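You operate a simulated robot arm through the tools that you are given. There is no shell and no other tool. Be economical: measure what you need, move in short steps, check, and stop when the job is done.

Carry out the task below with a simulated robot arm. There is one attempt and no reset: what you move stays moved.

Task
Set up the blue game: orange post in the yellow socket, black post in the pink one.
Fine: push both posts right down.

It is judged by the outcome, as a careful person would: the job done as asked, and still so three seconds after it is handed in. It fails if anything else is knocked over, pushed out of place, dropped, spilled or broken.

Robot
A 7-joint arm with a two-finger parallel gripper, fixed in place. Base frame: the origin is at the foot of the arm, x ahead of it, y to its left, z up. Lengths are in m, angles in degrees, forces in N, time in s.
Its first joint turns from -166.0 to 166.0 degrees. Payload 3.91 kg.
The tool frame sits at the grasp point between the pads (the TCP): z along the fingers, y along the line on which they close. The tips reach 0.03 m beyond it. Largest opening 0.11 m; finger width 0.02, thickness 0.01; the body of the gripper, 0.048 by 0.112 m, starts 0.055 m behind the TCP.
Orientation is that of the tool frame in the base frame, as a unit quaternion [w, x, y, z]. With the fingers straight down and closing along the base's y, the tool's x points along the base's -x, its y along +y and its z along -z.

Tools
- The arm moves only by the tool servo_tool. Its argument "targets" is a list of rows, each a list of 3 entries, a list of its own where there are three numbers: the shift along the tool's x, y, z in m, then the turn, a rotation vector about the tool's x, y, z in degrees, then the gripper command, from -1 (fully open) to 1 (shut), values between in proportion. In form: [[[dx, dy, dz], [wx, wy, wz], hand], ...]. A call has 1 to 8 rows; each row shifts and turns the commanded pose from where the row before left it, along the tool's axes as they then stand. Rows are played at 5 a second. More than 0.05 m and 8.6 degrees between two rows, or a gripper value outside its range, and nothing of the call is played. Where a pose cannot be reached the arm comes as near as it can. A force on the tool above 40 N (or 10 N above the force at the start of the call, whichever is more), or a blocked arm, ends the call early, and 0.2 s more pass. The fingers move at their own pace (about 0.153 m/s each) and stop on an object; they squeeze with about 38 N. The grip force told is the motor's: it shows also when the fingers shut on nothing. Time passes only in rows, and 0.2 s behind the last, so rows that do not move let the fingers close. The reply holds the time, the measured pose of the TCP, the force on the tool along the base axes, the opening and the grip force, in the units named above and with some noise.
- Cameras (640 x 400 px; columns grow to the right, rows downward): "scene" is fixed at [0.0498, 0.5009, 1.7264]; the picture's right is [-0.81, -0.59, 0.00], its down [-0.35, 0.48, -0.81] and it looks along [0.48, -0.65, -0.59] (base axes); focal length 335 px, centre (320, 200). "wrist" rides on the gripper at [-0.036, 0, -0.057] in the tool frame; the picture's right is [0.00, -1.00, 0.00], its down [0.97, 0.00, -0.24] and it looks along [0.24, 0.00, 0.97] (tool axes); focal length 218 px, centre (320, 200). There is no depth. A picture from a camera that has moved, and an enlarged one, comes with that camera's place and axes in the base frame and with its lens.
- capture(camera): a new picture of that camera. No time passes.
- slide_trunk(by): slides the trunk up (or, below 0, down) by that many m; the arm rides with it, the base frame stays. It gives what a move gives, with no picture.
- zoom(camera, box): a new picture of the part [left, top, right, bottom] of that camera's present view, enlarged. No time passes.
- job_done(): hands the job in; it is judged then, once.

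Work in short steps. Places have to be worked out from the pictures, the camera data and where the tool is seen: move nearer, look again, correct. Check each grasp and each placing, and mend what went wrong. You have 120 turns and 84 pictures in all, those below and enlarged ones among them. Open the gripper and draw the arm clear of the work before you hand the job in, unless the task says otherwise; then end with one line.

The tools are called after "Call:" as a command line: name --argument value ..., lists and objects as JSON in quotes. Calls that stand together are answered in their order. servo_tool: Moves the arm, as the interface text tells. Its arguments: {"type":"object","properties":{"targets":{"type":"array","items":{"type":"array"}}},"required":["targets"]} The other tools are called the same way: slide_trunk (by) slides the trunk up or down; capture (camera) takes a picture; zoom (camera, box) takes an enlarged picture of a part of a camera's view; job_done () hands the job in.

At the start:

```text
time_s: 0.0
tcp_pos: [0.5057, -0.2357, 1.2417]
tool_rot: [0.0, 0.0, 1.0, -0.001]
ft_force: [0.0, 0.4, 0.3]
width: 0.11
gripper_force: 0.2
trunk travel left (down, up): [-0.575, 0.035]
```

scene: 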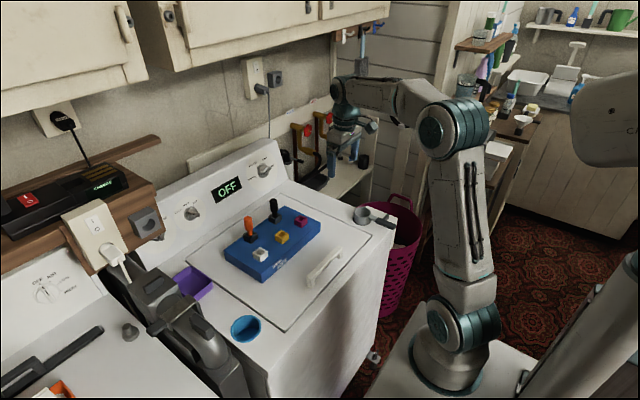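
wrist: 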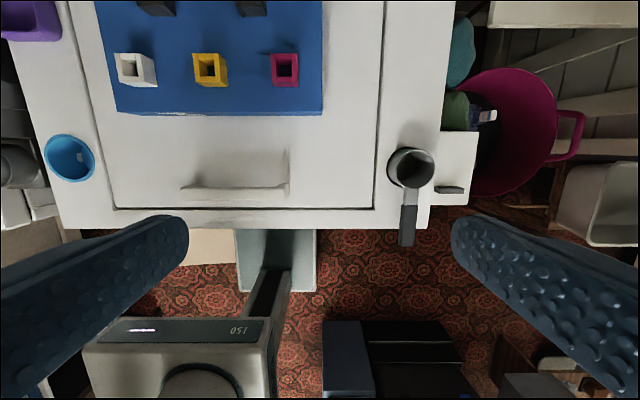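

I see the blue board with two posts (orange, black) standing in holders at the back and three sockets (white, yellow, pink) in front. I zoom for detail first.

Call:
zoom --camera "scene" --box '[210, 180, 340, 290]'

Call:
zoom --camera "wrist" --box '[80, 0, 360, 140]'

```text
3.64 times, centred on (275, 235) of scene
camera zoom: at [0.0498, 0.5009, 1.7264], right [-0.81, -0.59, 0.0], down [-0.35, 0.48, -0.81], along [0.48, -0.65, -0.59], focal length 1220 px, centre (484, 73)
```

zoom: 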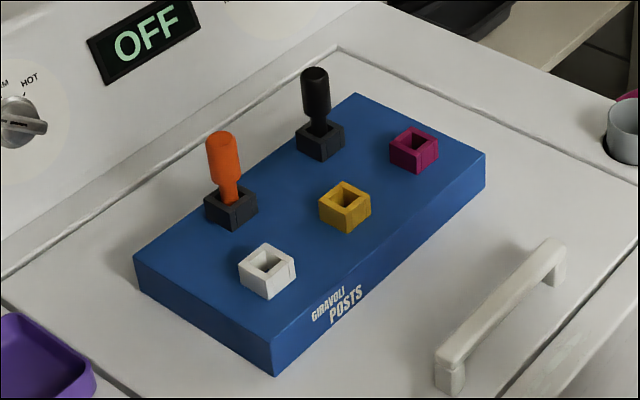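

```text
2.29 times, centred on (220, 70) of wrist
camera zoom: at [0.5427, -0.2344, 1.2994], right [0.0, -1.0, 0.0], down [-0.97, 0.0, 0.24], along [-0.24, 0.0, -0.97], focal length 499 px, centre (549, 497)
```

zoom: 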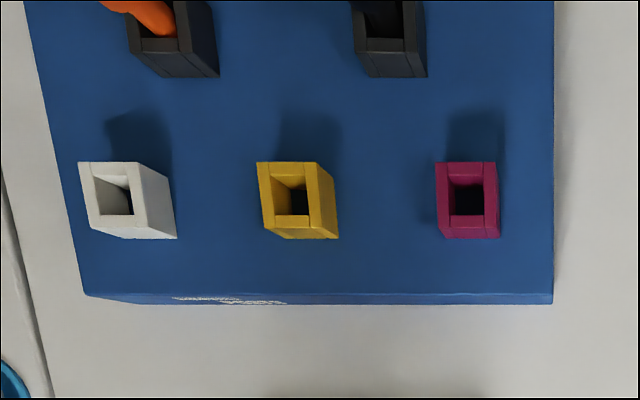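

Board sockets appear around x≈0.63, y≈-0.02/-0.11/-0.19; posts ~0.08 further. I move over the posts at the same height to look straight down.

Call:
servo_tool --targets '[[[-0.04, 0.03, 0], [0, 0, 0], -1], [[-0.04, 0.04, 0], [0, 0, 0], -1], [[-0.04, 0.02, 0], [0, 0, 0], -1], [[0, 0, 0], [0, 0, 0], -1]]'

Call:
capture --camera "wrist"

Call:
capture --camera "scene"

```text
refused: row 2 steps farther than a row can; nothing moved
```

```text
79 pictures are left
camera wrist: at [0.5427, -0.2344, 1.2994], right [0.0, -1.0, 0.0], down [-0.97, 0.0, 0.24], along [-0.24, 0.0, -0.97], focal length 218 px, centre (320, 200)
```

wrist: 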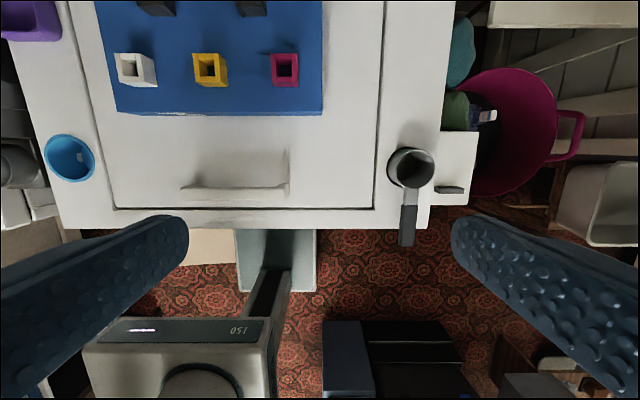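

```text
78 pictures are left
```

scene: 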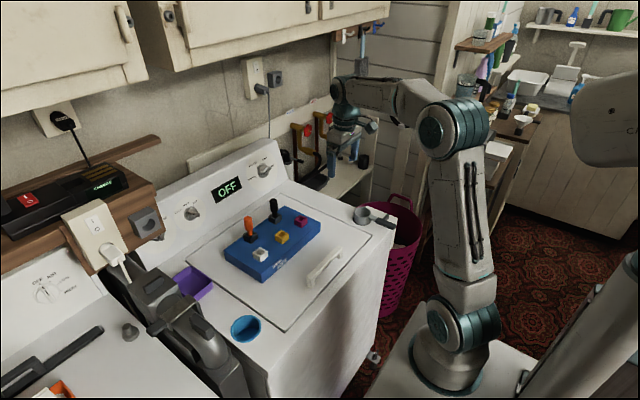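

The step was too long (limit 0.05); I repeat in smaller steps and look after.

Call:
servo_tool --targets '[[[-0.03, 0.03, 0], [0, 0, 0], -1], [[-0.03, 0.03, 0], [0, 0, 0], -1], [[-0.03, 0.03, 0], [0, 0, 0], -1], [[-0.02, 0, 0], [0, 0, 0], -1], [[0, 0, 0], [0, 0, 0], -1]]'

```text
time_s: 1.2
tcp_pos: [0.6148, -0.1434, 1.244]
tool_rot: [0.0, 0.001, 1.0, 0.0]
ft_force: [0.3, 0.1, -0.1]
width: 0.1101
gripper_force: 0.0
trunk travel left (down, up): [-0.575, 0.035]
```

Now I look down from here.

Call:
capture --camera "wrist"

```text
77 pictures are left
camera wrist: at [0.6512, -0.1434, 1.3021], right [0.0, -1.0, 0.0], down [-0.97, 0.0, 0.24], along [-0.24, 0.0, -0.97], focal length 218 px, centre (320, 200)
```

wrist: 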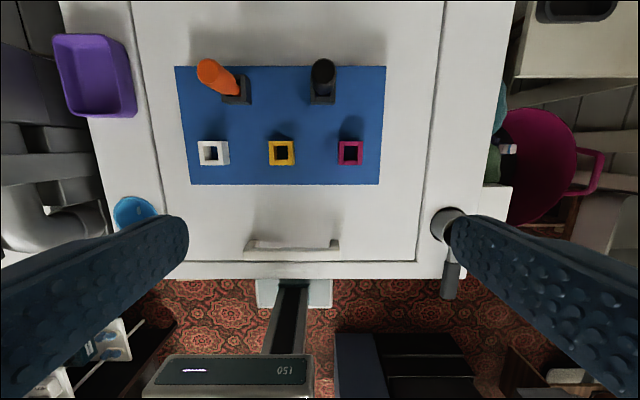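

Triangulating from both wrist views: socket tops z≈0.979, yellow ≈(0.643,-0.087), pink ≈(0.643,-0.188), orange holder ≈(0.725,-0.031), black holder ≈(0.725,-0.145), post tops z≈1.053. I move nearer above the orange post, with tips still above it.

Call:
servo_tool --targets '[[[-0.03, 0.035, 0], [0, 0, 0], -1], [[-0.03, 0.035, 0], [0, 0, 0], -1], [[-0.03, 0.035, 0.01], [0, 0, 0], -1], [[-0.015, 0.005, 0.04], [0, 0, 0], -1], [[0, 0, 0.04], [0, 0, 0], -1], [[0, 0, 0], [0, 0, 0], -1]]'

Call:
capture --camera "wrist"

Call:
zoom --camera "scene" --box '[210, 160, 340, 270]'

```text
time_s: 2.6
tcp_pos: [0.72, -0.035, 1.1537]
tool_rot: [0.0, 0.0, 1.0, 0.0]
ft_force: [-1.0, 0.2, -0.4]
width: 0.11
gripper_force: 0.2
trunk travel left (down, up): [-0.575, 0.035]
```

```text
76 pictures are left
camera wrist: at [0.7566, -0.0341, 1.2116], right [0.0, -1.0, 0.0], down [-0.97, 0.0, 0.24], along [-0.24, 0.0, -0.97], focal length 218 px, centre (320, 200)
```

wrist: 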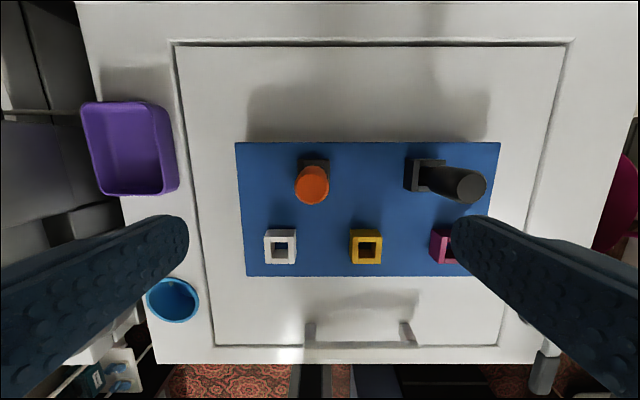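

```text
3.64 times, centred on (275, 215) of scene
camera zoom: at [0.0498, 0.5009, 1.7264], right [-0.81, -0.59, 0.0], down [-0.35, 0.48, -0.81], along [0.48, -0.65, -0.59], focal length 1220 px, centre (484, 146)
```

zoom: 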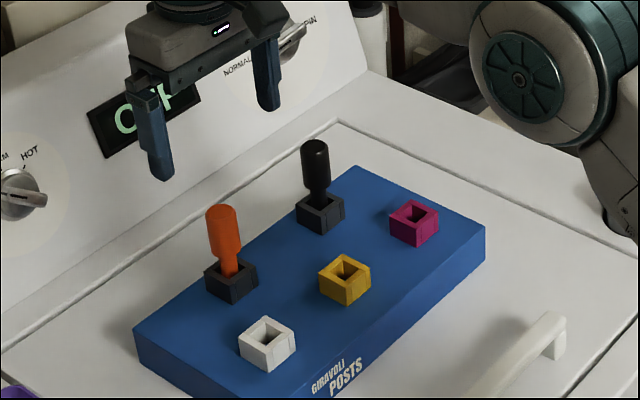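

Refined: orange post upright at ≈(0.727,-0.029), top z≈1.052; black ≈(0.727,-0.1465); yellow hole ≈(0.645,-0.088). I centre on orange and descend so the TCP is at z≈1.03, then close.

Call:
servo_tool --targets '[[[-0.007, 0.006, 0], [0, 0, 0], -1], [[0, 0, 0.04], [0, 0, 0], -1], [[0, 0, 0.04], [0, 0, 0], -1], [[0, 0, 0.03], [0, 0, 0], -1], [[0, 0, 0.014], [0, 0, 0], -1], [[0, 0, 0], [0, 0, 0], -1], [[0, 0, 0], [0, 0, 0], -1]]'

Call:
capture --camera "wrist"

Call:
zoom --camera "scene" --box '[210, 180, 300, 260]'

```text
time_s: 4.2
tcp_pos: [0.7274, -0.0296, 1.0269]
tool_rot: [0.0, 0.0, 1.0, 0.0]
ft_force: [0.0, 0.1, -0.2]
width: 0.11
gripper_force: 0.0
trunk travel left (down, up): [-0.575, 0.035]
```

```text
74 pictures are left
camera wrist: at [0.7649, -0.0281, 1.0852], right [0.0, -1.0, 0.0], down [-0.97, 0.0, 0.24], along [-0.24, 0.0, -0.97], focal length 218 px, centre (320, 200)
```

wrist: 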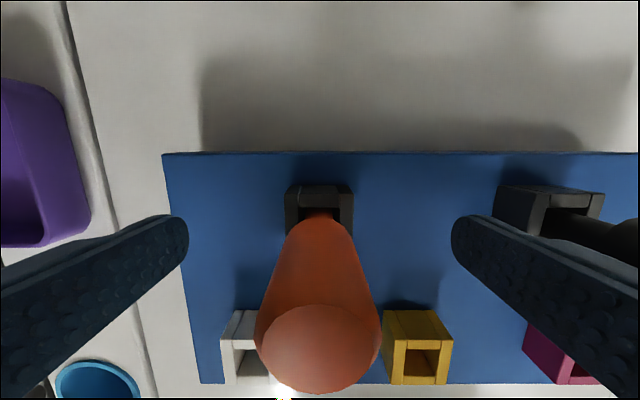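

```text
5.00 times, centred on (255, 220) of scene
camera zoom: at [0.0498, 0.5009, 1.7264], right [-0.81, -0.59, 0.0], down [-0.35, 0.48, -0.81], along [0.48, -0.65, -0.59], focal length 1677 px, centre (645, 100)
```

zoom: 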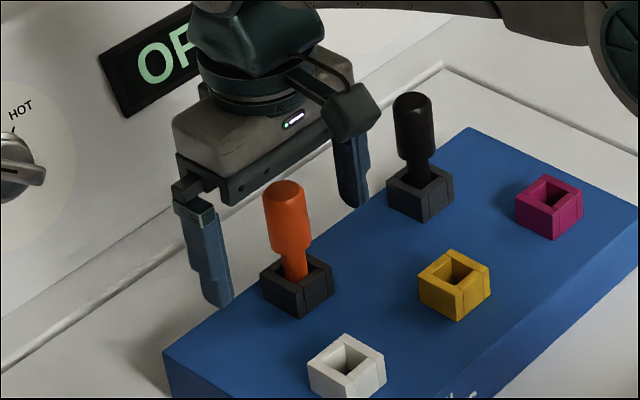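

The post is centred between the fingers. I close and wait.

Call:
servo_tool --targets '[[[0, 0, 0], [0, 0, 0], 1], [[0, 0, 0], [0, 0, 0], 1], [[0, 0, 0], [0, 0, 0], 1], [[0, 0, 0], [0, 0, 0], 1], [[0, 0, 0], [0, 0, 0], 1]]'

Call:
capture --camera "wrist"

```text
time_s: 5.4
tcp_pos: [0.7277, -0.0276, 1.026]
tool_rot: [0.0, -0.001, 1.0, -0.001]
ft_force: [1.3, -0.9, 1.0]
width: 0.0256
gripper_force: 37.8
trunk travel left (down, up): [-0.575, 0.035]
```

```text
72 pictures are left
camera wrist: at [0.7649, -0.028, 1.0853], right [0.0, -1.0, 0.0], down [-0.97, 0.0, 0.24], along [-0.24, 0.0, -0.97], focal length 218 px, centre (320, 200)
```

wrist: 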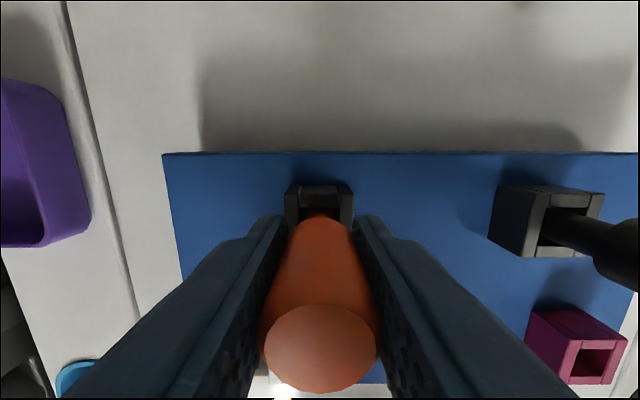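

The post is gripped (width 0.0256). I lift straight up.

Call:
servo_tool --targets '[[[0, 0, -0.015], [0, 0, 0], 1], [[0, 0, -0.02], [0, 0, 0], 1], [[0, 0, -0.03], [0, 0, 0], 1], [[0, 0, -0.03], [0, 0, 0], 1], [[0, 0, 0], [0, 0, 0], 1]]'

Call:
zoom --camera "scene" --box '[200, 150, 330, 260]'

Call:
capture --camera "wrist"

```text
time_s: 6.6
tcp_pos: [0.7297, -0.0292, 1.1214]
tool_rot: [0.0, 0.0, 1.0, 0.001]
ft_force: [-0.1, 0.0, -0.3]
width: 0.0258
gripper_force: 38.0
trunk travel left (down, up): [-0.575, 0.035]
```

```text
3.64 times, centred on (265, 205) of scene
camera zoom: at [0.0498, 0.5009, 1.7264], right [-0.81, -0.59, 0.0], down [-0.35, 0.48, -0.81], along [0.48, -0.65, -0.59], focal length 1220 px, centre (520, 182)
```

zoom: 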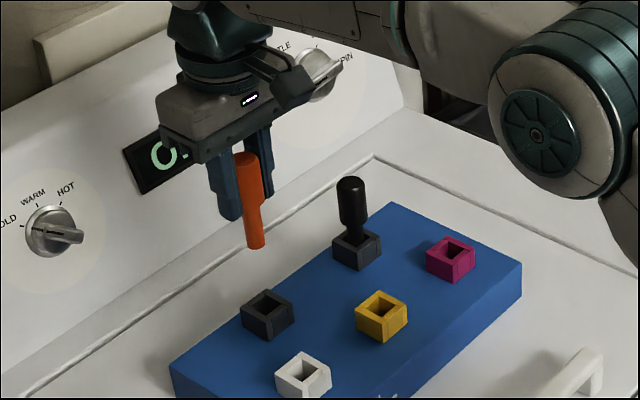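

```text
70 pictures are left
camera wrist: at [0.7661, -0.0291, 1.1798], right [0.0, -1.0, 0.0], down [-0.97, 0.0, 0.24], along [-0.24, 0.0, -0.97], focal length 218 px, centre (320, 200)
```

wrist: 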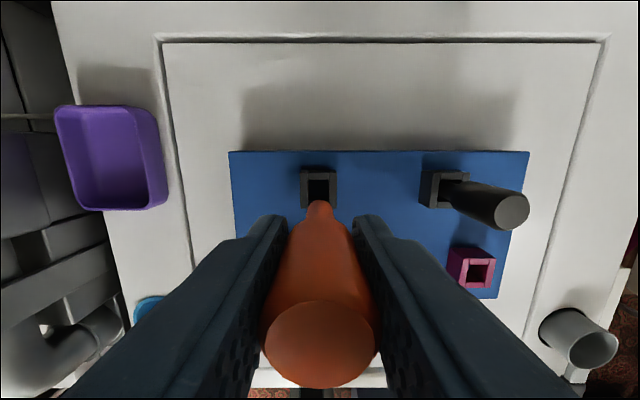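

Orange lifted cleanly, holder still in place. The empty holder hole appears at pixel (319,186) in this view while TCP is over it; I move over yellow at the same height and aim for the same picture.

Call:
servo_tool --targets '[[[0.03, -0.02, 0], [0, 0, 0], 1], [[0.03, -0.02, 0], [0, 0, 0], 1], [[0.0235, -0.0195, 0], [0, 0, 0], 1], [[0, 0, 0], [0, 0, 0], 1], [[0, 0, 0], [0, 0, 0], 1]]'

Call:
zoom --camera "wrist" --box '[240, 120, 400, 220]'

Call:
zoom --camera "scene" --box '[230, 180, 320, 260]'

```text
time_s: 7.8
tcp_pos: [0.6463, -0.0859, 1.1245]
tool_rot: [0.0, 0.0, 1.0, -0.001]
ft_force: [0.8, 0.5, -0.5]
width: 0.0257
gripper_force: 38.3
trunk travel left (down, up): [-0.575, 0.035]
```

```text
4.00 times, centred on (320, 170) of wrist
camera zoom: at [0.6828, -0.0857, 1.1835], right [0.0, -1.0, 0.0], down [-0.97, 0.0, 0.24], along [-0.24, 0.0, -0.97], focal length 873 px, centre (320, 320)
```

zoom: 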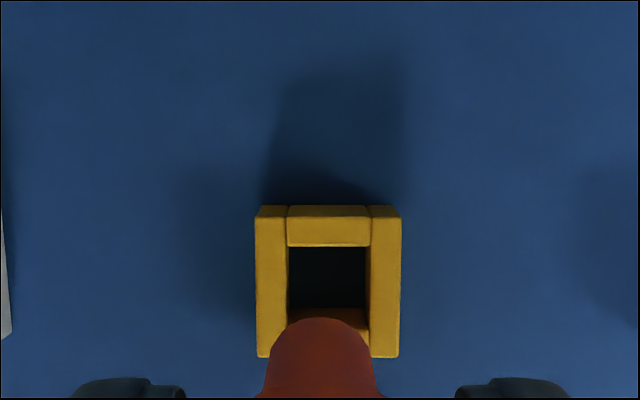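

```text
5.00 times, centred on (275, 220) of scene
camera zoom: at [0.0498, 0.5009, 1.7264], right [-0.81, -0.59, 0.0], down [-0.35, 0.48, -0.81], along [0.48, -0.65, -0.59], focal length 1677 px, centre (545, 100)
```

zoom: 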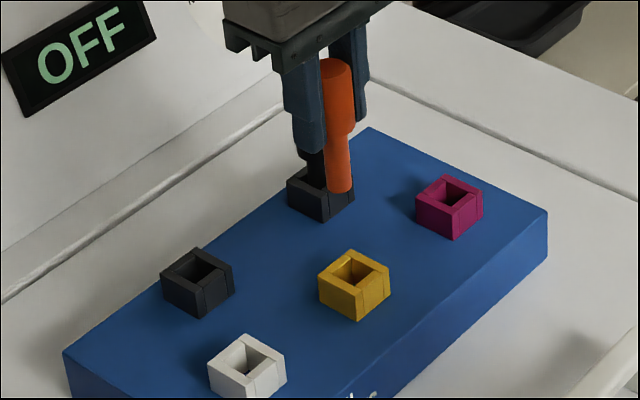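

Yellow centre comes out at ≈(0.642,-0.0877); TCP at (0.646,-0.0858). I correct by -0.0035 in x, -0.002 in y and lower to just above the socket.

Call:
servo_tool --targets '[[[0.0035, -0.002, 0], [0, 0, 0], 1], [[0, 0, 0.03], [0, 0, 0], 1], [[0, 0, 0.025], [0, 0, 0], 1], [[0, 0, 0], [0, 0, 0], 1], [[0, 0, 0], [0, 0, 0], 1]]'

Call:
zoom --camera "wrist" --box '[240, 120, 400, 220]'

Call:
zoom --camera "scene" --box '[250, 200, 310, 250]'

```text
time_s: 9.0
tcp_pos: [0.6408, -0.0888, 1.0689]
tool_rot: [0.0, 0.0, 1.0, 0.0]
ft_force: [-0.4, 0.7, 0.0]
width: 0.0254
gripper_force: 37.8
trunk travel left (down, up): [-0.575, 0.035]
```

```text
4.00 times, centred on (320, 170) of wrist
camera zoom: at [0.6769, -0.0883, 1.1261], right [0.0, -1.0, 0.0], down [-0.97, 0.0, 0.24], along [-0.24, 0.0, -0.97], focal length 873 px, centre (320, 320)
```

zoom: 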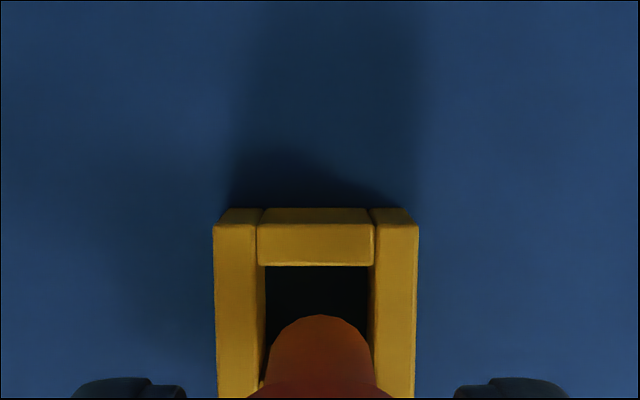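

```text
8.00 times, centred on (280, 225) of scene
camera zoom: at [0.0498, 0.5009, 1.7264], right [-0.81, -0.59, 0.0], down [-0.35, 0.48, -0.81], along [0.48, -0.65, -0.59], focal length 2683 px, centre (640, 0)
```

zoom: 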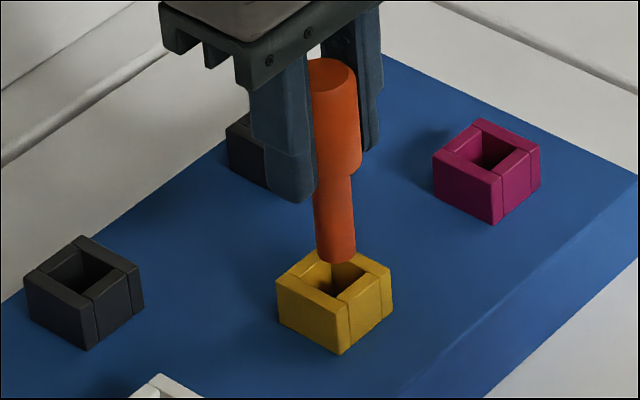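

Tip is ~1.5 cm above the yellow hole, nearly centred; I shift +1.5 mm in x, +0.5 mm in y, and come down 1 cm to re-check.

Call:
servo_tool --targets '[[[-0.0015, 0.0005, 0], [0, 0, 0], 1], [[0, 0, 0.01], [0, 0, 0], 1], [[0, 0, 0], [0, 0, 0], 1]]'

Call:
zoom --camera "wrist" --box '[240, 120, 400, 220]'

Call:
zoom --camera "scene" --box '[260, 210, 308, 250]'

```text
time_s: 9.8
tcp_pos: [0.6425, -0.0878, 1.0593]
tool_rot: [-0.001, 0.0, 1.0, 0.0]
ft_force: [-0.3, 0.5, -0.1]
width: 0.0253
gripper_force: 37.5
trunk travel left (down, up): [-0.575, 0.035]
```

```text
4.00 times, centred on (320, 170) of wrist
camera zoom: at [0.6793, -0.0883, 1.1166], right [0.0, -1.0, 0.0], down [-0.97, 0.0, 0.24], along [-0.24, 0.0, -0.97], focal length 873 px, centre (320, 320)
```

zoom: 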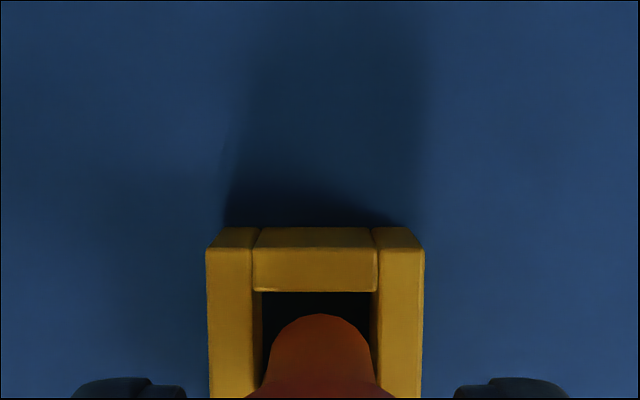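

```text
10.00 times, centred on (284, 230) of scene
camera zoom: at [0.0498, 0.5009, 1.7264], right [-0.81, -0.59, 0.0], down [-0.35, 0.48, -0.81], along [0.48, -0.65, -0.59], focal length 3354 px, centre (680, -100)
```

zoom: 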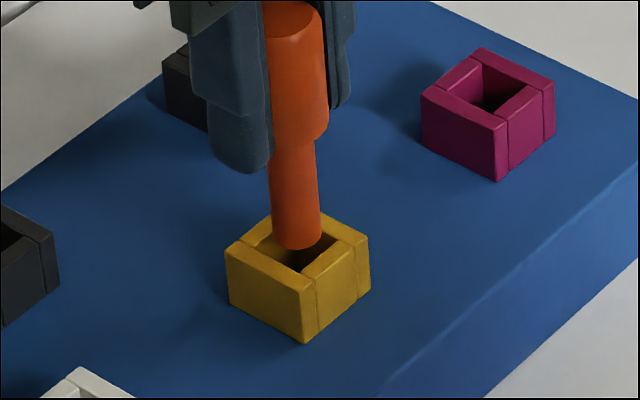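

Alignment looks good; tip a few mm above the rim. I ease down in small steps, watching force.

Call:
servo_tool --targets '[[[0, 0.0005, 0.004], [0, 0, 0], 1], [[0, 0, 0.004], [0, 0, 0], 1], [[0, 0, 0.004], [0, 0, 0], 1], [[0, 0, 0], [0, 0, 0], 1]]'

Call:
zoom --camera "scene" --box '[260, 210, 308, 250]'

```text
time_s: 10.8
tcp_pos: [0.6418, -0.0894, 1.0436]
tool_rot: [0.0, 0.0, 1.0, 0.0]
ft_force: [-0.3, 1.4, -0.9]
width: 0.0254
gripper_force: 37.8
trunk travel left (down, up): [-0.575, 0.035]
```

```text
10.00 times, centred on (284, 230) of scene
camera zoom: at [0.0498, 0.5009, 1.7264], right [-0.81, -0.59, 0.0], down [-0.35, 0.48, -0.81], along [0.48, -0.65, -0.59], focal length 3354 px, centre (680, -100)
```

zoom: 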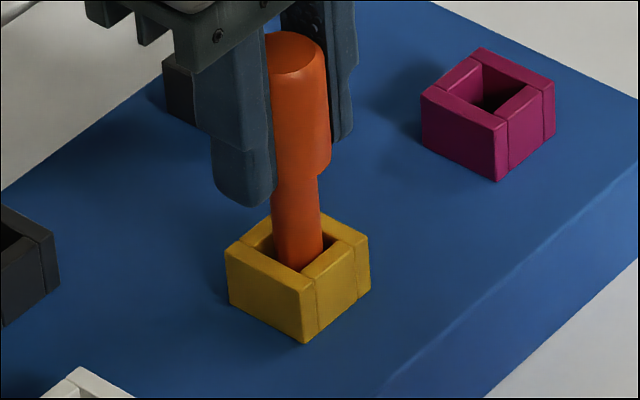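

The shank is entering the yellow socket without force. I continue down in small steps.

Call:
servo_tool --targets '[[[0, 0, 0.004], [0, 0, 0], 1], [[0, 0, 0.004], [0, 0, 0], 1], [[0, 0, 0.004], [0, 0, 0], 1], [[0, 0, 0.003], [0, 0, 0], 1], [[0, 0, 0], [0, 0, 0], 1]]'

Call:
zoom --camera "scene" --box '[260, 210, 308, 250]'

```text
time_s: 12.0
tcp_pos: [0.643, -0.0893, 1.0309]
tool_rot: [0.002, 0.0, 1.0, 0.0]
ft_force: [-0.8, 1.1, 13.1]
width: 0.0257
gripper_force: 37.8
trunk travel left (down, up): [-0.575, 0.035]
```

```text
10.00 times, centred on (284, 230) of scene
camera zoom: at [0.0498, 0.5009, 1.7264], right [-0.81, -0.59, 0.0], down [-0.35, 0.48, -0.81], along [0.48, -0.65, -0.59], focal length 3354 px, centre (680, -100)
```

zoom: 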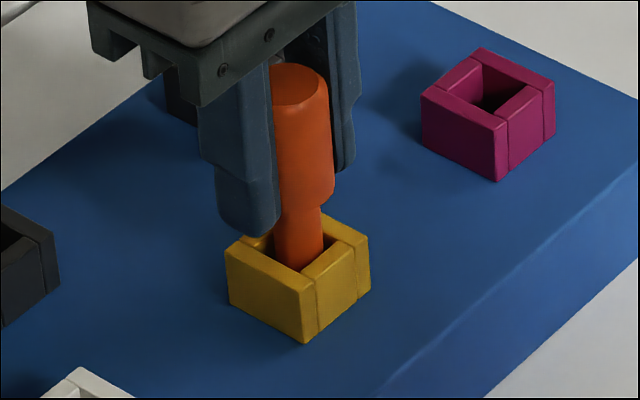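

A 13 N push-back appeared at TCP 1.031, about 4 mm higher than its seated height in the holder, so there may be friction fit remaining. I press further gently.

Call:
servo_tool --targets '[[[0, 0, 0.002], [0, 0, 0], 1], [[0, 0, 0.002], [0, 0, 0], 1], [[0, 0, 0.002], [0, 0, 0], 1], [[0, 0, 0], [0, 0, 0], 1]]'

Call:
zoom --camera "scene" --box '[260, 210, 308, 250]'

```text
time_s: 13.0
tcp_pos: [0.6436, -0.0894, 1.0288]
tool_rot: [0.005, -0.001, 1.0, -0.001]
ft_force: [-1.5, -1.5, 12.8]
width: 0.0251
gripper_force: 37.9
trunk travel left (down, up): [-0.575, 0.035]
stopped in row 4: the force on the tool passed its limit (the readings are from after the stop); the commanded pose is now the measured one
```

```text
10.00 times, centred on (284, 230) of scene
camera zoom: at [0.0498, 0.5009, 1.7264], right [-0.81, -0.59, 0.0], down [-0.35, 0.48, -0.81], along [0.48, -0.65, -0.59], focal length 3354 px, centre (680, -100)
```

zoom: 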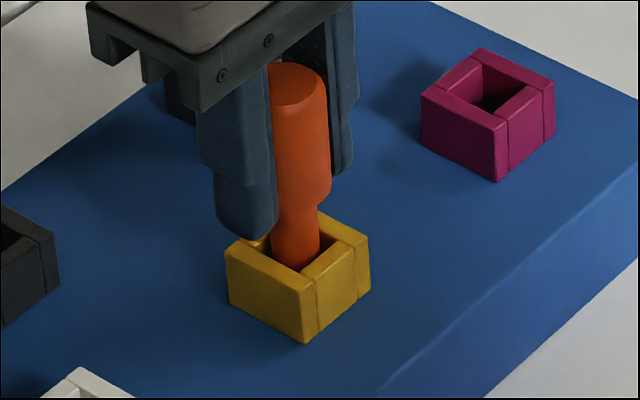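

The post resists at ~40 N and doesn't go lower; probably bottomed. I release and lift a bit to examine it free.

Call:
servo_tool --targets '[[[0, 0, 0], [0, 0, 0], -0.3], [[0, 0, 0], [0, 0, 0], -0.3], [[0, 0, -0.03], [0, 0, 0], -0.3], [[0, 0, -0.04], [0, 0, 0], -0.3], [[-0.03, 0, -0.03], [0, 0, 0], -0.3], [[0, 0, 0], [0, 0, 0], -0.3]]'

Call:
zoom --camera "scene" --box '[230, 180, 320, 260]'

Call:
capture --camera "wrist"

```text
time_s: 14.4
tcp_pos: [0.6747, -0.0888, 1.1305]
tool_rot: [0.004, 0.0, 1.0, 0.0]
ft_force: [-0.2, -0.5, -0.2]
width: 0.0715
gripper_force: 0.1
trunk travel left (down, up): [-0.575, 0.035]
```

```text
5.00 times, centred on (275, 220) of scene
camera zoom: at [0.0498, 0.5009, 1.7264], right [-0.81, -0.59, 0.0], down [-0.35, 0.48, -0.81], along [0.48, -0.65, -0.59], focal length 1677 px, centre (545, 100)
```

zoom: 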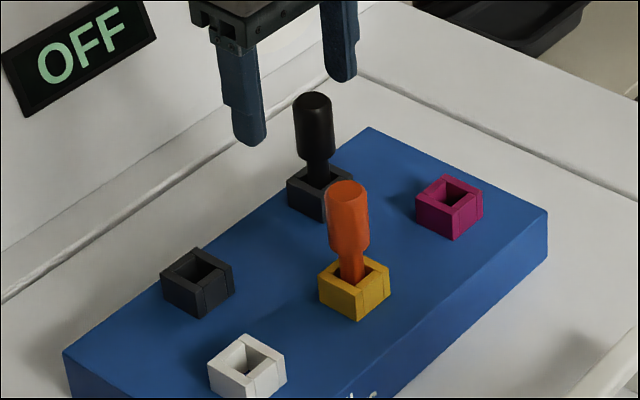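

```text
59 pictures are left
camera wrist: at [0.7116, -0.0873, 1.1888], right [0.0, -1.0, 0.0], down [-0.97, 0.0, 0.23], along [-0.23, 0.0, -0.97], focal length 218 px, centre (320, 200)
```

wrist: 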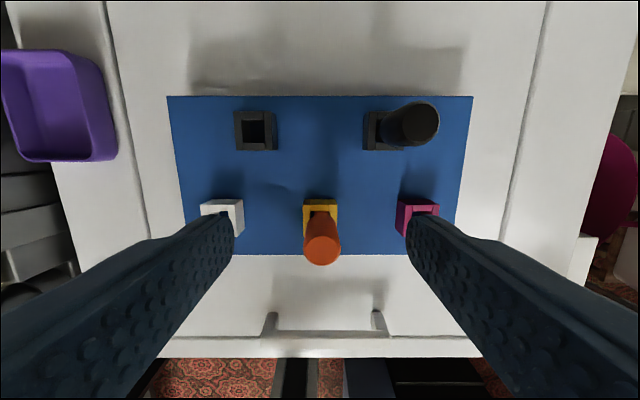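

Orange now stands as deep as black does in its holder (top z≈1.053). To be sure it's right down, I'll shut the fingers and press on its top, also levelling the 0.5° tool tilt.

Call:
servo_tool --targets '[[[0.02, 0, 0], [0, 0.46, 0], 1], [[0.0125, 0.0005, 0], [0, 0, 0], 1], [[0, 0, 0.02], [0, 0, 0], 1], [[0, 0, 0.015], [0, 0, 0], 1], [[0, 0, 0], [0, 0, 0], 1]]'

Call:
zoom --camera "scene" --box '[240, 180, 320, 250]'

```text
time_s: 15.6
tcp_pos: [0.6413, -0.0884, 1.0954]
tool_rot: [-0.001, 0.0, 1.0, -0.001]
ft_force: [-0.5, 1.1, -0.2]
width: 0.0002
gripper_force: 38.3
trunk travel left (down, up): [-0.575, 0.035]
```

```text
5.71 times, centred on (280, 215) of scene
camera zoom: at [0.0498, 0.5009, 1.7264], right [-0.81, -0.59, 0.0], down [-0.35, 0.48, -0.81], along [0.48, -0.65, -0.59], focal length 1916 px, centre (549, 114)
```

zoom: 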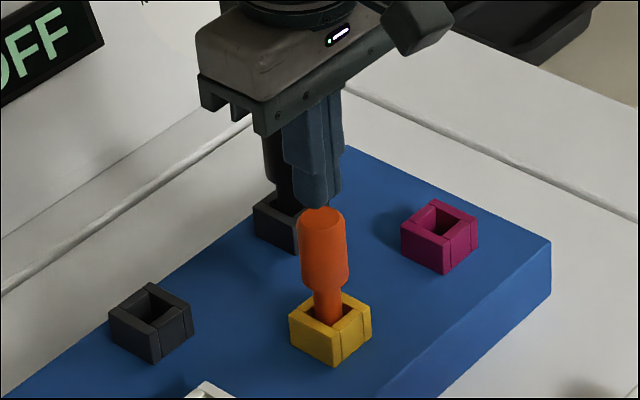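

The closed tips sit ~12 mm above the orange top, centred. I press down in small steps until resistance.

Call:
servo_tool --targets '[[[0, 0, 0.006], [0, 0, 0], 1], [[0, 0, 0.004], [0, 0, 0], 1], [[0, 0, 0.002], [0, 0, 0], 1], [[0, 0, 0.002], [0, 0, 0], 1], [[0, 0, 0.002], [0, 0, 0], 1], [[0, 0, 0.002], [0, 0, 0], 1], [[0, 0, 0.002], [0, 0, 0], 1]]'

Call:
zoom --camera "scene" --box '[240, 180, 320, 250]'

```text
time_s: 17.3
tcp_pos: [0.6417, -0.0889, 1.0797]
tool_rot: [0.006, 0.0, 1.0, -0.002]
ft_force: [-1.5, 0.1, 17.0]
width: 0.0
gripper_force: 37.6
trunk travel left (down, up): [-0.575, 0.035]
stopped in row 7: the force on the tool passed its limit (the readings are from after the stop); the commanded pose is now the measured one
```

```text
5.71 times, centred on (280, 215) of scene
camera zoom: at [0.0498, 0.5009, 1.7264], right [-0.81, -0.59, 0.0], down [-0.35, 0.48, -0.81], along [0.48, -0.65, -0.59], focal length 1916 px, centre (549, 114)
```

zoom: 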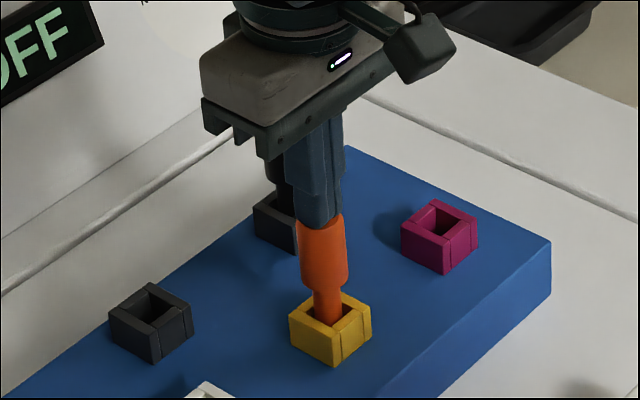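

The post didn't move under 40 N: bottomed (top z≈1.050). I lift, re-level, and move over the black post at ≈(0.727,-0.1465).

Call:
servo_tool --targets '[[[0, 0, -0.03], [0, 0, 0], 1], [[0, 0, -0.03], [0, 0.7, 0], 1], [[-0.03, -0.02, -0.015], [0, 0, 0], -1], [[-0.03, -0.02, 0], [0, 0, 0], -1], [[-0.025, -0.018, 0], [0, 0, 0], -1], [[0, 0, 0], [0, 0, 0], -1], [[0, 0, 0], [0, 0, 0], -1]]'

Call:
capture --camera "wrist"

```text
time_s: 18.9
tcp_pos: [0.7274, -0.1487, 1.1506]
tool_rot: [-0.003, 0.0, 1.0, -0.001]
ft_force: [0.7, 1.0, -0.3]
width: 0.11
gripper_force: 0.1
trunk travel left (down, up): [-0.575, 0.035]
```

```text
56 pictures are left
camera wrist: at [0.7641, -0.147, 1.2085], right [0.0, -1.0, 0.0], down [-0.97, 0.0, 0.25], along [-0.25, 0.0, -0.97], focal length 218 px, centre (320, 200)
```

wrist: 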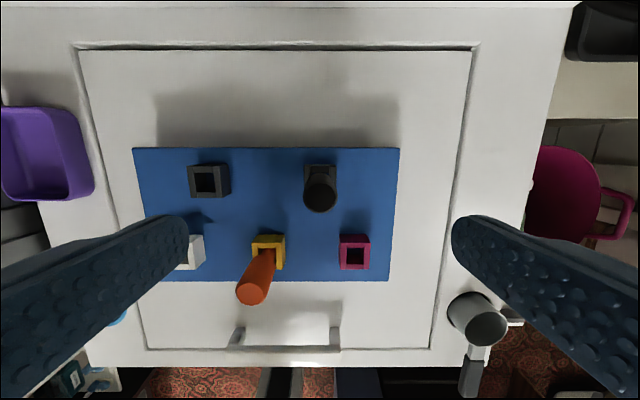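

Black top centre is directly beneath the TCP. I level the tool and descend to z≈1.027.

Call:
servo_tool --targets '[[[0, 0, 0.03], [0, -0.35, 0], -1], [[0, 0, 0.04], [0, 0, 0], -1], [[0, 0, 0.035], [0, 0, 0], -1], [[0, 0, 0.018], [0, 0, 0], -1], [[0, 0, 0], [0, 0, 0], -1]]'

Call:
capture --camera "wrist"

```text
time_s: 20.1
tcp_pos: [0.7296, -0.1464, 1.0268]
tool_rot: [0.001, -0.001, 1.0, -0.001]
ft_force: [0.3, 0.2, 0.2]
width: 0.11
gripper_force: 0.0
trunk travel left (down, up): [-0.575, 0.035]
```

```text
55 pictures are left
camera wrist: at [0.7661, -0.1467, 1.085], right [0.0, -1.0, 0.0], down [-0.97, 0.0, 0.24], along [-0.24, 0.0, -0.97], focal length 218 px, centre (320, 200)
```

wrist: 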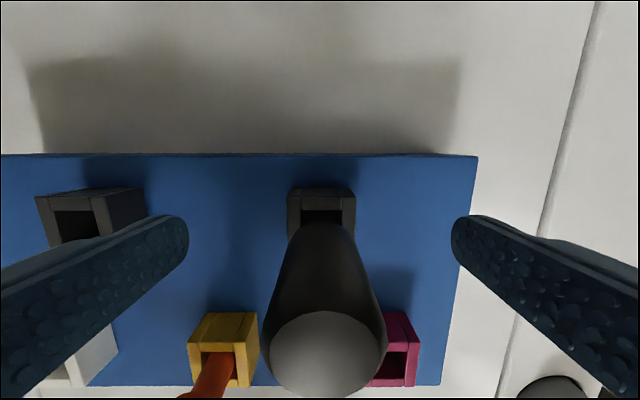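

Post is between the fingers, ~1 mm toward −y; I nudge by 1 mm, then close.

Call:
servo_tool --targets '[[[0.001, -0.001, 0], [0, 0, 0], -1], [[0, 0, 0], [0, 0, 0], 1], [[0, 0, 0], [0, 0, 0], 1], [[0, 0, 0], [0, 0, 0], 1], [[0, 0, 0], [0, 0, 0], 1], [[0, 0, 0], [0, 0, 0], 1]]'

Call:
capture --camera "wrist"

```text
time_s: 21.5
tcp_pos: [0.7278, -0.1475, 1.0285]
tool_rot: [0.0, 0.001, 1.0, -0.001]
ft_force: [0.5, 0.5, 0.8]
width: 0.0255
gripper_force: 38.1
trunk travel left (down, up): [-0.575, 0.035]
```

```text
54 pictures are left
camera wrist: at [0.7646, -0.1474, 1.0858], right [0.0, -1.0, 0.0], down [-0.97, 0.0, 0.24], along [-0.24, 0.0, -0.97], focal length 218 px, centre (320, 200)
```

wrist: 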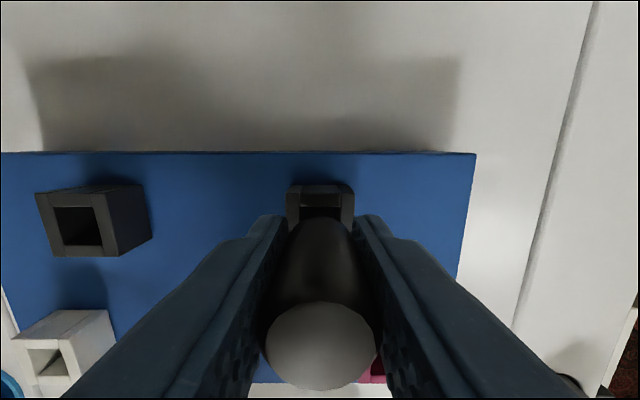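

Gripped. I lift ~0.095 and then carry it over toward pink (≈0.642,-0.188).

Call:
servo_tool --targets '[[[0, 0, -0.015], [0, 0, 0], 1], [[0, 0, -0.02], [0, 0, 0], 1], [[0, 0, -0.03], [0, 0, 0], 1], [[0, 0, -0.03], [0, 0, 0], 1], [[0.03, -0.015, 0], [0, 0, 0], 1], [[0.03, -0.015, 0], [0, 0, 0], 1], [[0.025, -0.01, 0], [0, 0, 0], 1], [[0, 0, 0], [0, 0, 0], 1]]'

Call:
zoom --camera "wrist" --box '[240, 120, 400, 220]'

Call:
zoom --camera "scene" --box '[230, 170, 330, 260]'

```text
time_s: 23.3
tcp_pos: [0.6388, -0.1854, 1.1239]
tool_rot: [0.001, -0.001, 1.0, 0.0]
ft_force: [0.5, -0.2, -0.7]
width: 0.0254
gripper_force: 38.6
trunk travel left (down, up): [-0.575, 0.035]
```

```text
4.00 times, centred on (320, 170) of wrist
camera zoom: at [0.6757, -0.185, 1.1825], right [0.0, -1.0, 0.0], down [-0.97, 0.0, 0.24], along [-0.24, 0.0, -0.97], focal length 873 px, centre (320, 320)
```

zoom: 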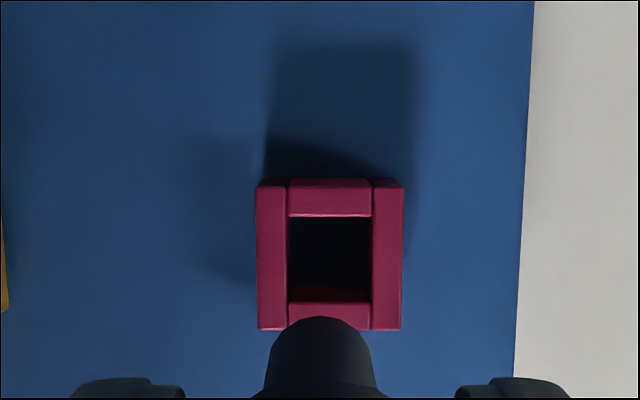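

```text
4.44 times, centred on (280, 215) of scene
camera zoom: at [0.0498, 0.5009, 1.7264], right [-0.81, -0.59, 0.0], down [-0.35, 0.48, -0.81], along [0.48, -0.65, -0.59], focal length 1491 px, centre (498, 133)
```

zoom: 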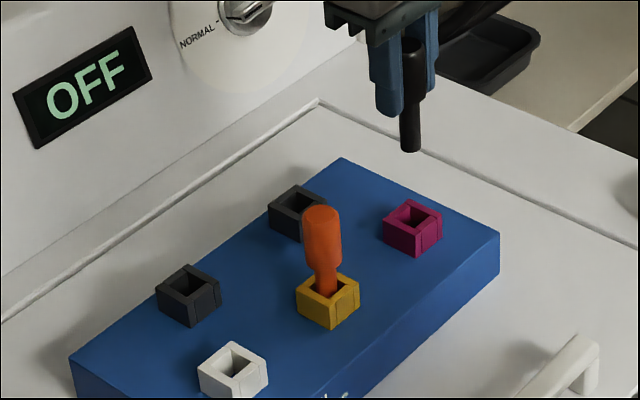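

Pink centre appears ~2.5 mm to −y and needs +3 mm in x (by comparison with the yellow view that worked). I shift and lower to just above the rim.

Call:
servo_tool --targets '[[[-0.003, -0.0025, 0], [0, 0, 0], 1], [[0, 0, 0.03], [0, 0, 0], 1], [[0, 0, 0.03], [0, 0, 0], 1], [[0, 0, 0], [0, 0, 0], 1], [[0, 0, 0], [0, 0, 0], 1]]'

Call:
zoom --camera "wrist" --box '[240, 120, 400, 220]'

Call:
zoom --camera "scene" --box '[276, 194, 324, 234]'

```text
time_s: 24.5
tcp_pos: [0.6409, -0.1893, 1.0645]
tool_rot: [0.0, 0.0, 1.0, -0.001]
ft_force: [0.1, -0.1, -0.2]
width: 0.0256
gripper_force: 37.9
trunk travel left (down, up): [-0.575, 0.035]
```

```text
4.00 times, centred on (320, 170) of wrist
camera zoom: at [0.6772, -0.1886, 1.1223], right [0.0, -1.0, 0.0], down [-0.97, 0.0, 0.24], along [-0.24, 0.0, -0.97], focal length 873 px, centre (320, 320)
```

zoom: 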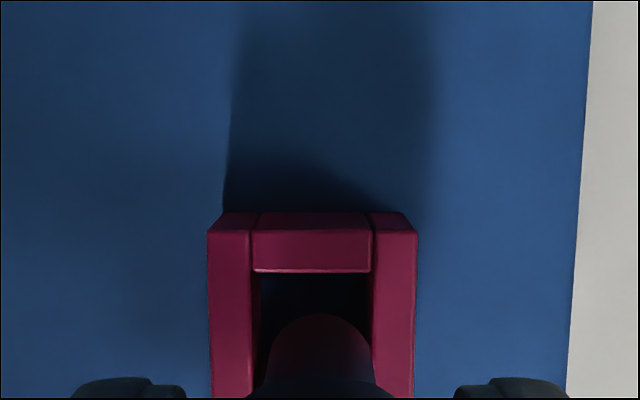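

```text
10.00 times, centred on (300, 214) of scene
camera zoom: at [0.0498, 0.5009, 1.7264], right [-0.81, -0.59, 0.0], down [-0.35, 0.48, -0.81], along [0.48, -0.65, -0.59], focal length 3354 px, centre (520, 60)
```

zoom: 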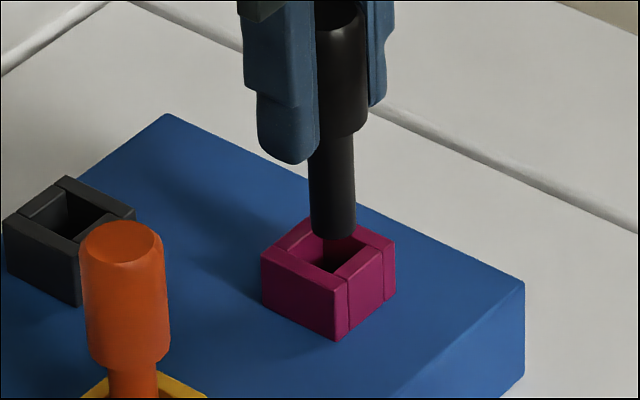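

Tip slightly off: I shift +1.5 mm x, +1 mm y and lower 8 mm, then check.

Call:
servo_tool --targets '[[[-0.0015, 0.001, 0], [0, 0, 0], 1], [[0, 0, 0.006], [0, 0, 0], 1], [[0, 0, 0], [0, 0, 0], 1]]'

Call:
zoom --camera "wrist" --box '[240, 120, 400, 220]'

Call:
zoom --camera "scene" --box '[276, 194, 324, 234]'

```text
time_s: 25.3
tcp_pos: [0.6419, -0.1891, 1.0575]
tool_rot: [0.001, 0.0, 1.0, -0.001]
ft_force: [0.4, 0.4, -0.6]
width: 0.0256
gripper_force: 38.2
trunk travel left (down, up): [-0.575, 0.035]
```

```text
4.00 times, centred on (320, 170) of wrist
camera zoom: at [0.6796, -0.1889, 1.116], right [0.0, -1.0, 0.0], down [-0.97, 0.0, 0.24], along [-0.24, 0.0, -0.97], focal length 873 px, centre (320, 320)
```

zoom: 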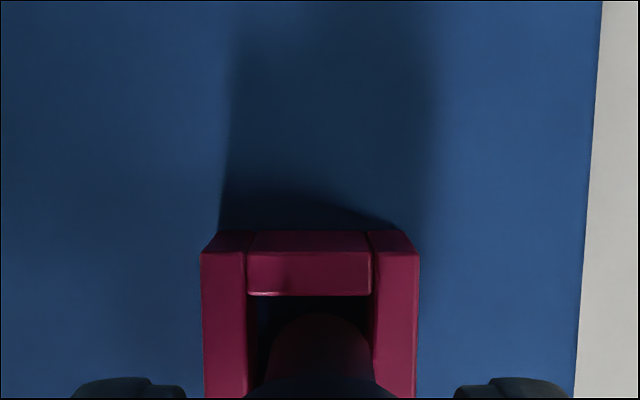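

```text
10.00 times, centred on (300, 214) of scene
camera zoom: at [0.0498, 0.5009, 1.7264], right [-0.81, -0.59, 0.0], down [-0.35, 0.48, -0.81], along [0.48, -0.65, -0.59], focal length 3354 px, centre (520, 60)
```

zoom: 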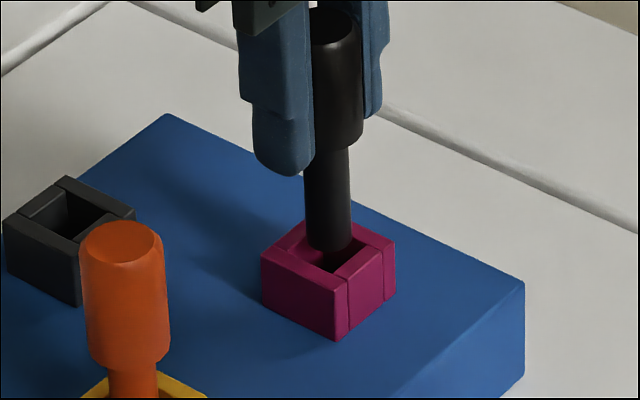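

x is aligned; y still wants +1.4 mm. I apply it and ease down.

Call:
servo_tool --targets '[[[0, 0.0015, 0], [0, 0, 0], 1], [[0, 0, 0.004], [0, 0, 0], 1], [[0, 0, 0.004], [0, 0, 0], 1], [[0, 0, 0.004], [0, 0, 0], 1], [[0, 0, 0], [0, 0, 0], 1]]'

Call:
zoom --camera "scene" --box '[276, 194, 324, 234]'

Call:
zoom --camera "wrist" --box '[240, 120, 400, 220]'

```text
time_s: 26.5
tcp_pos: [0.6438, -0.1879, 1.0449]
tool_rot: [-0.001, 0.0, 1.0, -0.001]
ft_force: [0.4, -0.4, 1.1]
width: 0.0255
gripper_force: 38.2
trunk travel left (down, up): [-0.575, 0.035]
```

```text
10.00 times, centred on (300, 214) of scene
camera zoom: at [0.0498, 0.5009, 1.7264], right [-0.81, -0.59, 0.0], down [-0.35, 0.48, -0.81], along [0.48, -0.65, -0.59], focal length 3354 px, centre (520, 60)
```

zoom: 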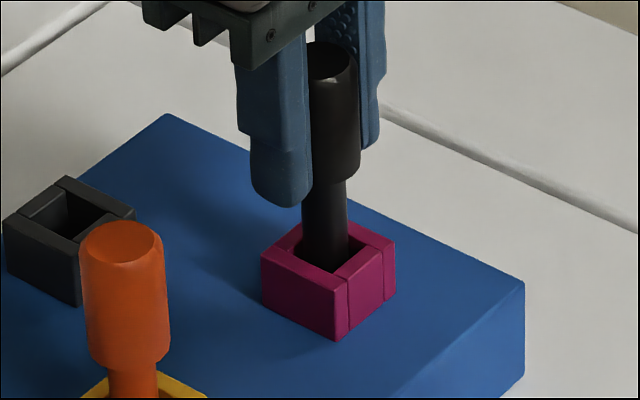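

```text
4.00 times, centred on (320, 170) of wrist
camera zoom: at [0.6803, -0.1876, 1.103], right [0.0, -1.0, 0.0], down [-0.97, 0.0, 0.24], along [-0.24, 0.0, -0.97], focal length 873 px, centre (320, 320)
```

zoom: 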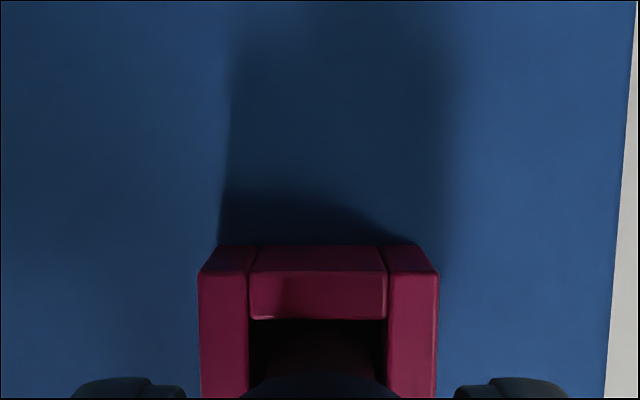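

The shank is in the pink socket and free of force. I go on down.

Call:
servo_tool --targets '[[[0.001, 0, 0.004], [0, 0, 0], 1], [[0, 0, 0.004], [0, 0, 0], 1], [[0, 0, 0.004], [0, 0, 0], 1], [[0, 0, 0.004], [0, 0, 0], 1], [[0, 0, 0.002], [0, 0, 0], 1], [[0, 0, 0], [0, 0, 0], 1]]'

Call:
zoom --camera "scene" --box '[276, 194, 324, 234]'

```text
time_s: 27.9
tcp_pos: [0.6435, -0.1886, 1.031]
tool_rot: [0.004, 0.0, 1.0, -0.002]
ft_force: [-1.4, 1.7, 22.5]
width: 0.026
gripper_force: 38.2
trunk travel left (down, up): [-0.575, 0.035]
```

```text
10.00 times, centred on (300, 214) of scene
camera zoom: at [0.0498, 0.5009, 1.7264], right [-0.81, -0.59, 0.0], down [-0.35, 0.48, -0.81], along [0.48, -0.65, -0.59], focal length 3354 px, centre (520, 60)
```

zoom: 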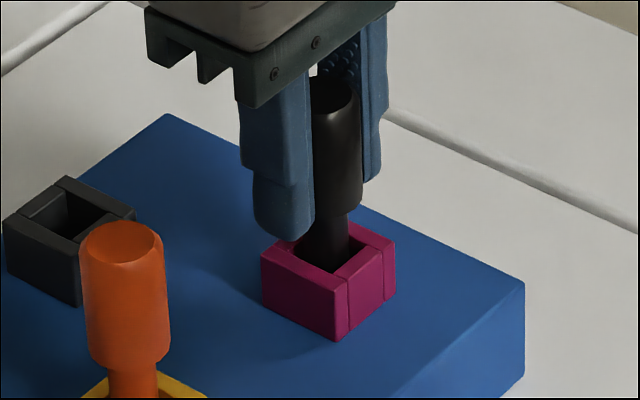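

Contact at the same height as orange (z≈1.031). I release, lift off, then shut the fingers to press the top.

Call:
servo_tool --targets '[[[0, 0, -0.002], [0, 0, 0], 1], [[0, 0, 0], [0, 0, 0], -0.3], [[0, 0, 0], [0, 0, 0], -0.3], [[0, 0, -0.03], [0, 0, 0], -0.3], [[0, 0, -0.035], [0, 0.4, 0], -0.3], [[0, 0, 0], [0, 0, 0], 1], [[0, 0, 0], [0, 0, 0], 1], [[0, 0, 0], [0, 0, 0], 1]]'

Call:
zoom --camera "scene" --box '[250, 170, 330, 240]'

```text
time_s: 29.7
tcp_pos: [0.6419, -0.1904, 1.0944]
tool_rot: [-0.003, 0.0, 1.0, 0.0]
ft_force: [-0.4, 0.2, -0.3]
width: 0.0001
gripper_force: 37.6
trunk travel left (down, up): [-0.575, 0.035]
```

```text
5.71 times, centred on (290, 205) of scene
camera zoom: at [0.0498, 0.5009, 1.7264], right [-0.81, -0.59, 0.0], down [-0.35, 0.48, -0.81], along [0.48, -0.65, -0.59], focal length 1916 px, centre (491, 171)
```

zoom: 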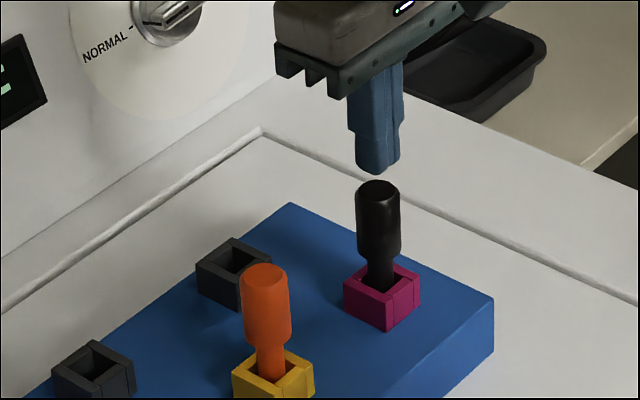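

Black stands upright in pink, closed tips centred above it. I press down until resistance.

Call:
servo_tool --targets '[[[0, 0, 0.006], [0, 0, 0], 1], [[0, 0, 0.004], [0, 0, 0], 1], [[0, 0, 0.002], [0, 0, 0], 1], [[0, 0, 0.002], [0, 0, 0], 1], [[0, 0, 0.002], [0, 0, 0], 1], [[0, 0, 0.002], [0, 0, 0], 1], [[0, 0, 0.002], [0, 0, 0], 1]]'

Call:
zoom --camera "scene" --box '[250, 170, 330, 240]'

```text
time_s: 31.3
tcp_pos: [0.6426, -0.1877, 1.0783]
tool_rot: [-0.001, -0.001, 1.0, -0.002]
ft_force: [0.4, -0.2, 22.8]
width: 0.0
gripper_force: 37.7
trunk travel left (down, up): [-0.575, 0.035]
```

```text
5.71 times, centred on (290, 205) of scene
camera zoom: at [0.0498, 0.5009, 1.7264], right [-0.81, -0.59, 0.0], down [-0.35, 0.48, -0.81], along [0.48, -0.65, -0.59], focal length 1916 px, centre (491, 171)
```

zoom: 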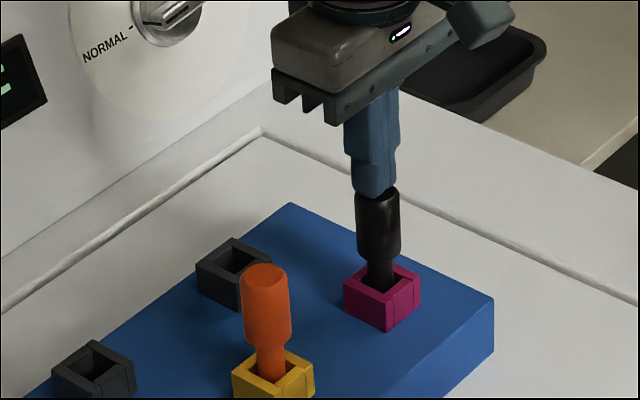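

It resists at 23 N with no motion; I press a touch more, then lift clear.

Call:
servo_tool --targets '[[[0, 0, 0.002], [0, 0, 0], 1], [[0, 0, 0.002], [0, 0, 0], 1], [[0, 0, 0], [0, 0, 0], 1]]'

```text
time_s: 31.8
tcp_pos: [0.6441, -0.1894, 1.0792]
tool_rot: [0.003, 0.0, 1.0, -0.004]
ft_force: [-2.5, -0.4, 16.8]
width: 0.0002
gripper_force: 37.3
trunk travel left (down, up): [-0.575, 0.035]
stopped in row 2: the force on the tool passed its limit (the readings are from after the stop); the commanded pose is now the measured one
```

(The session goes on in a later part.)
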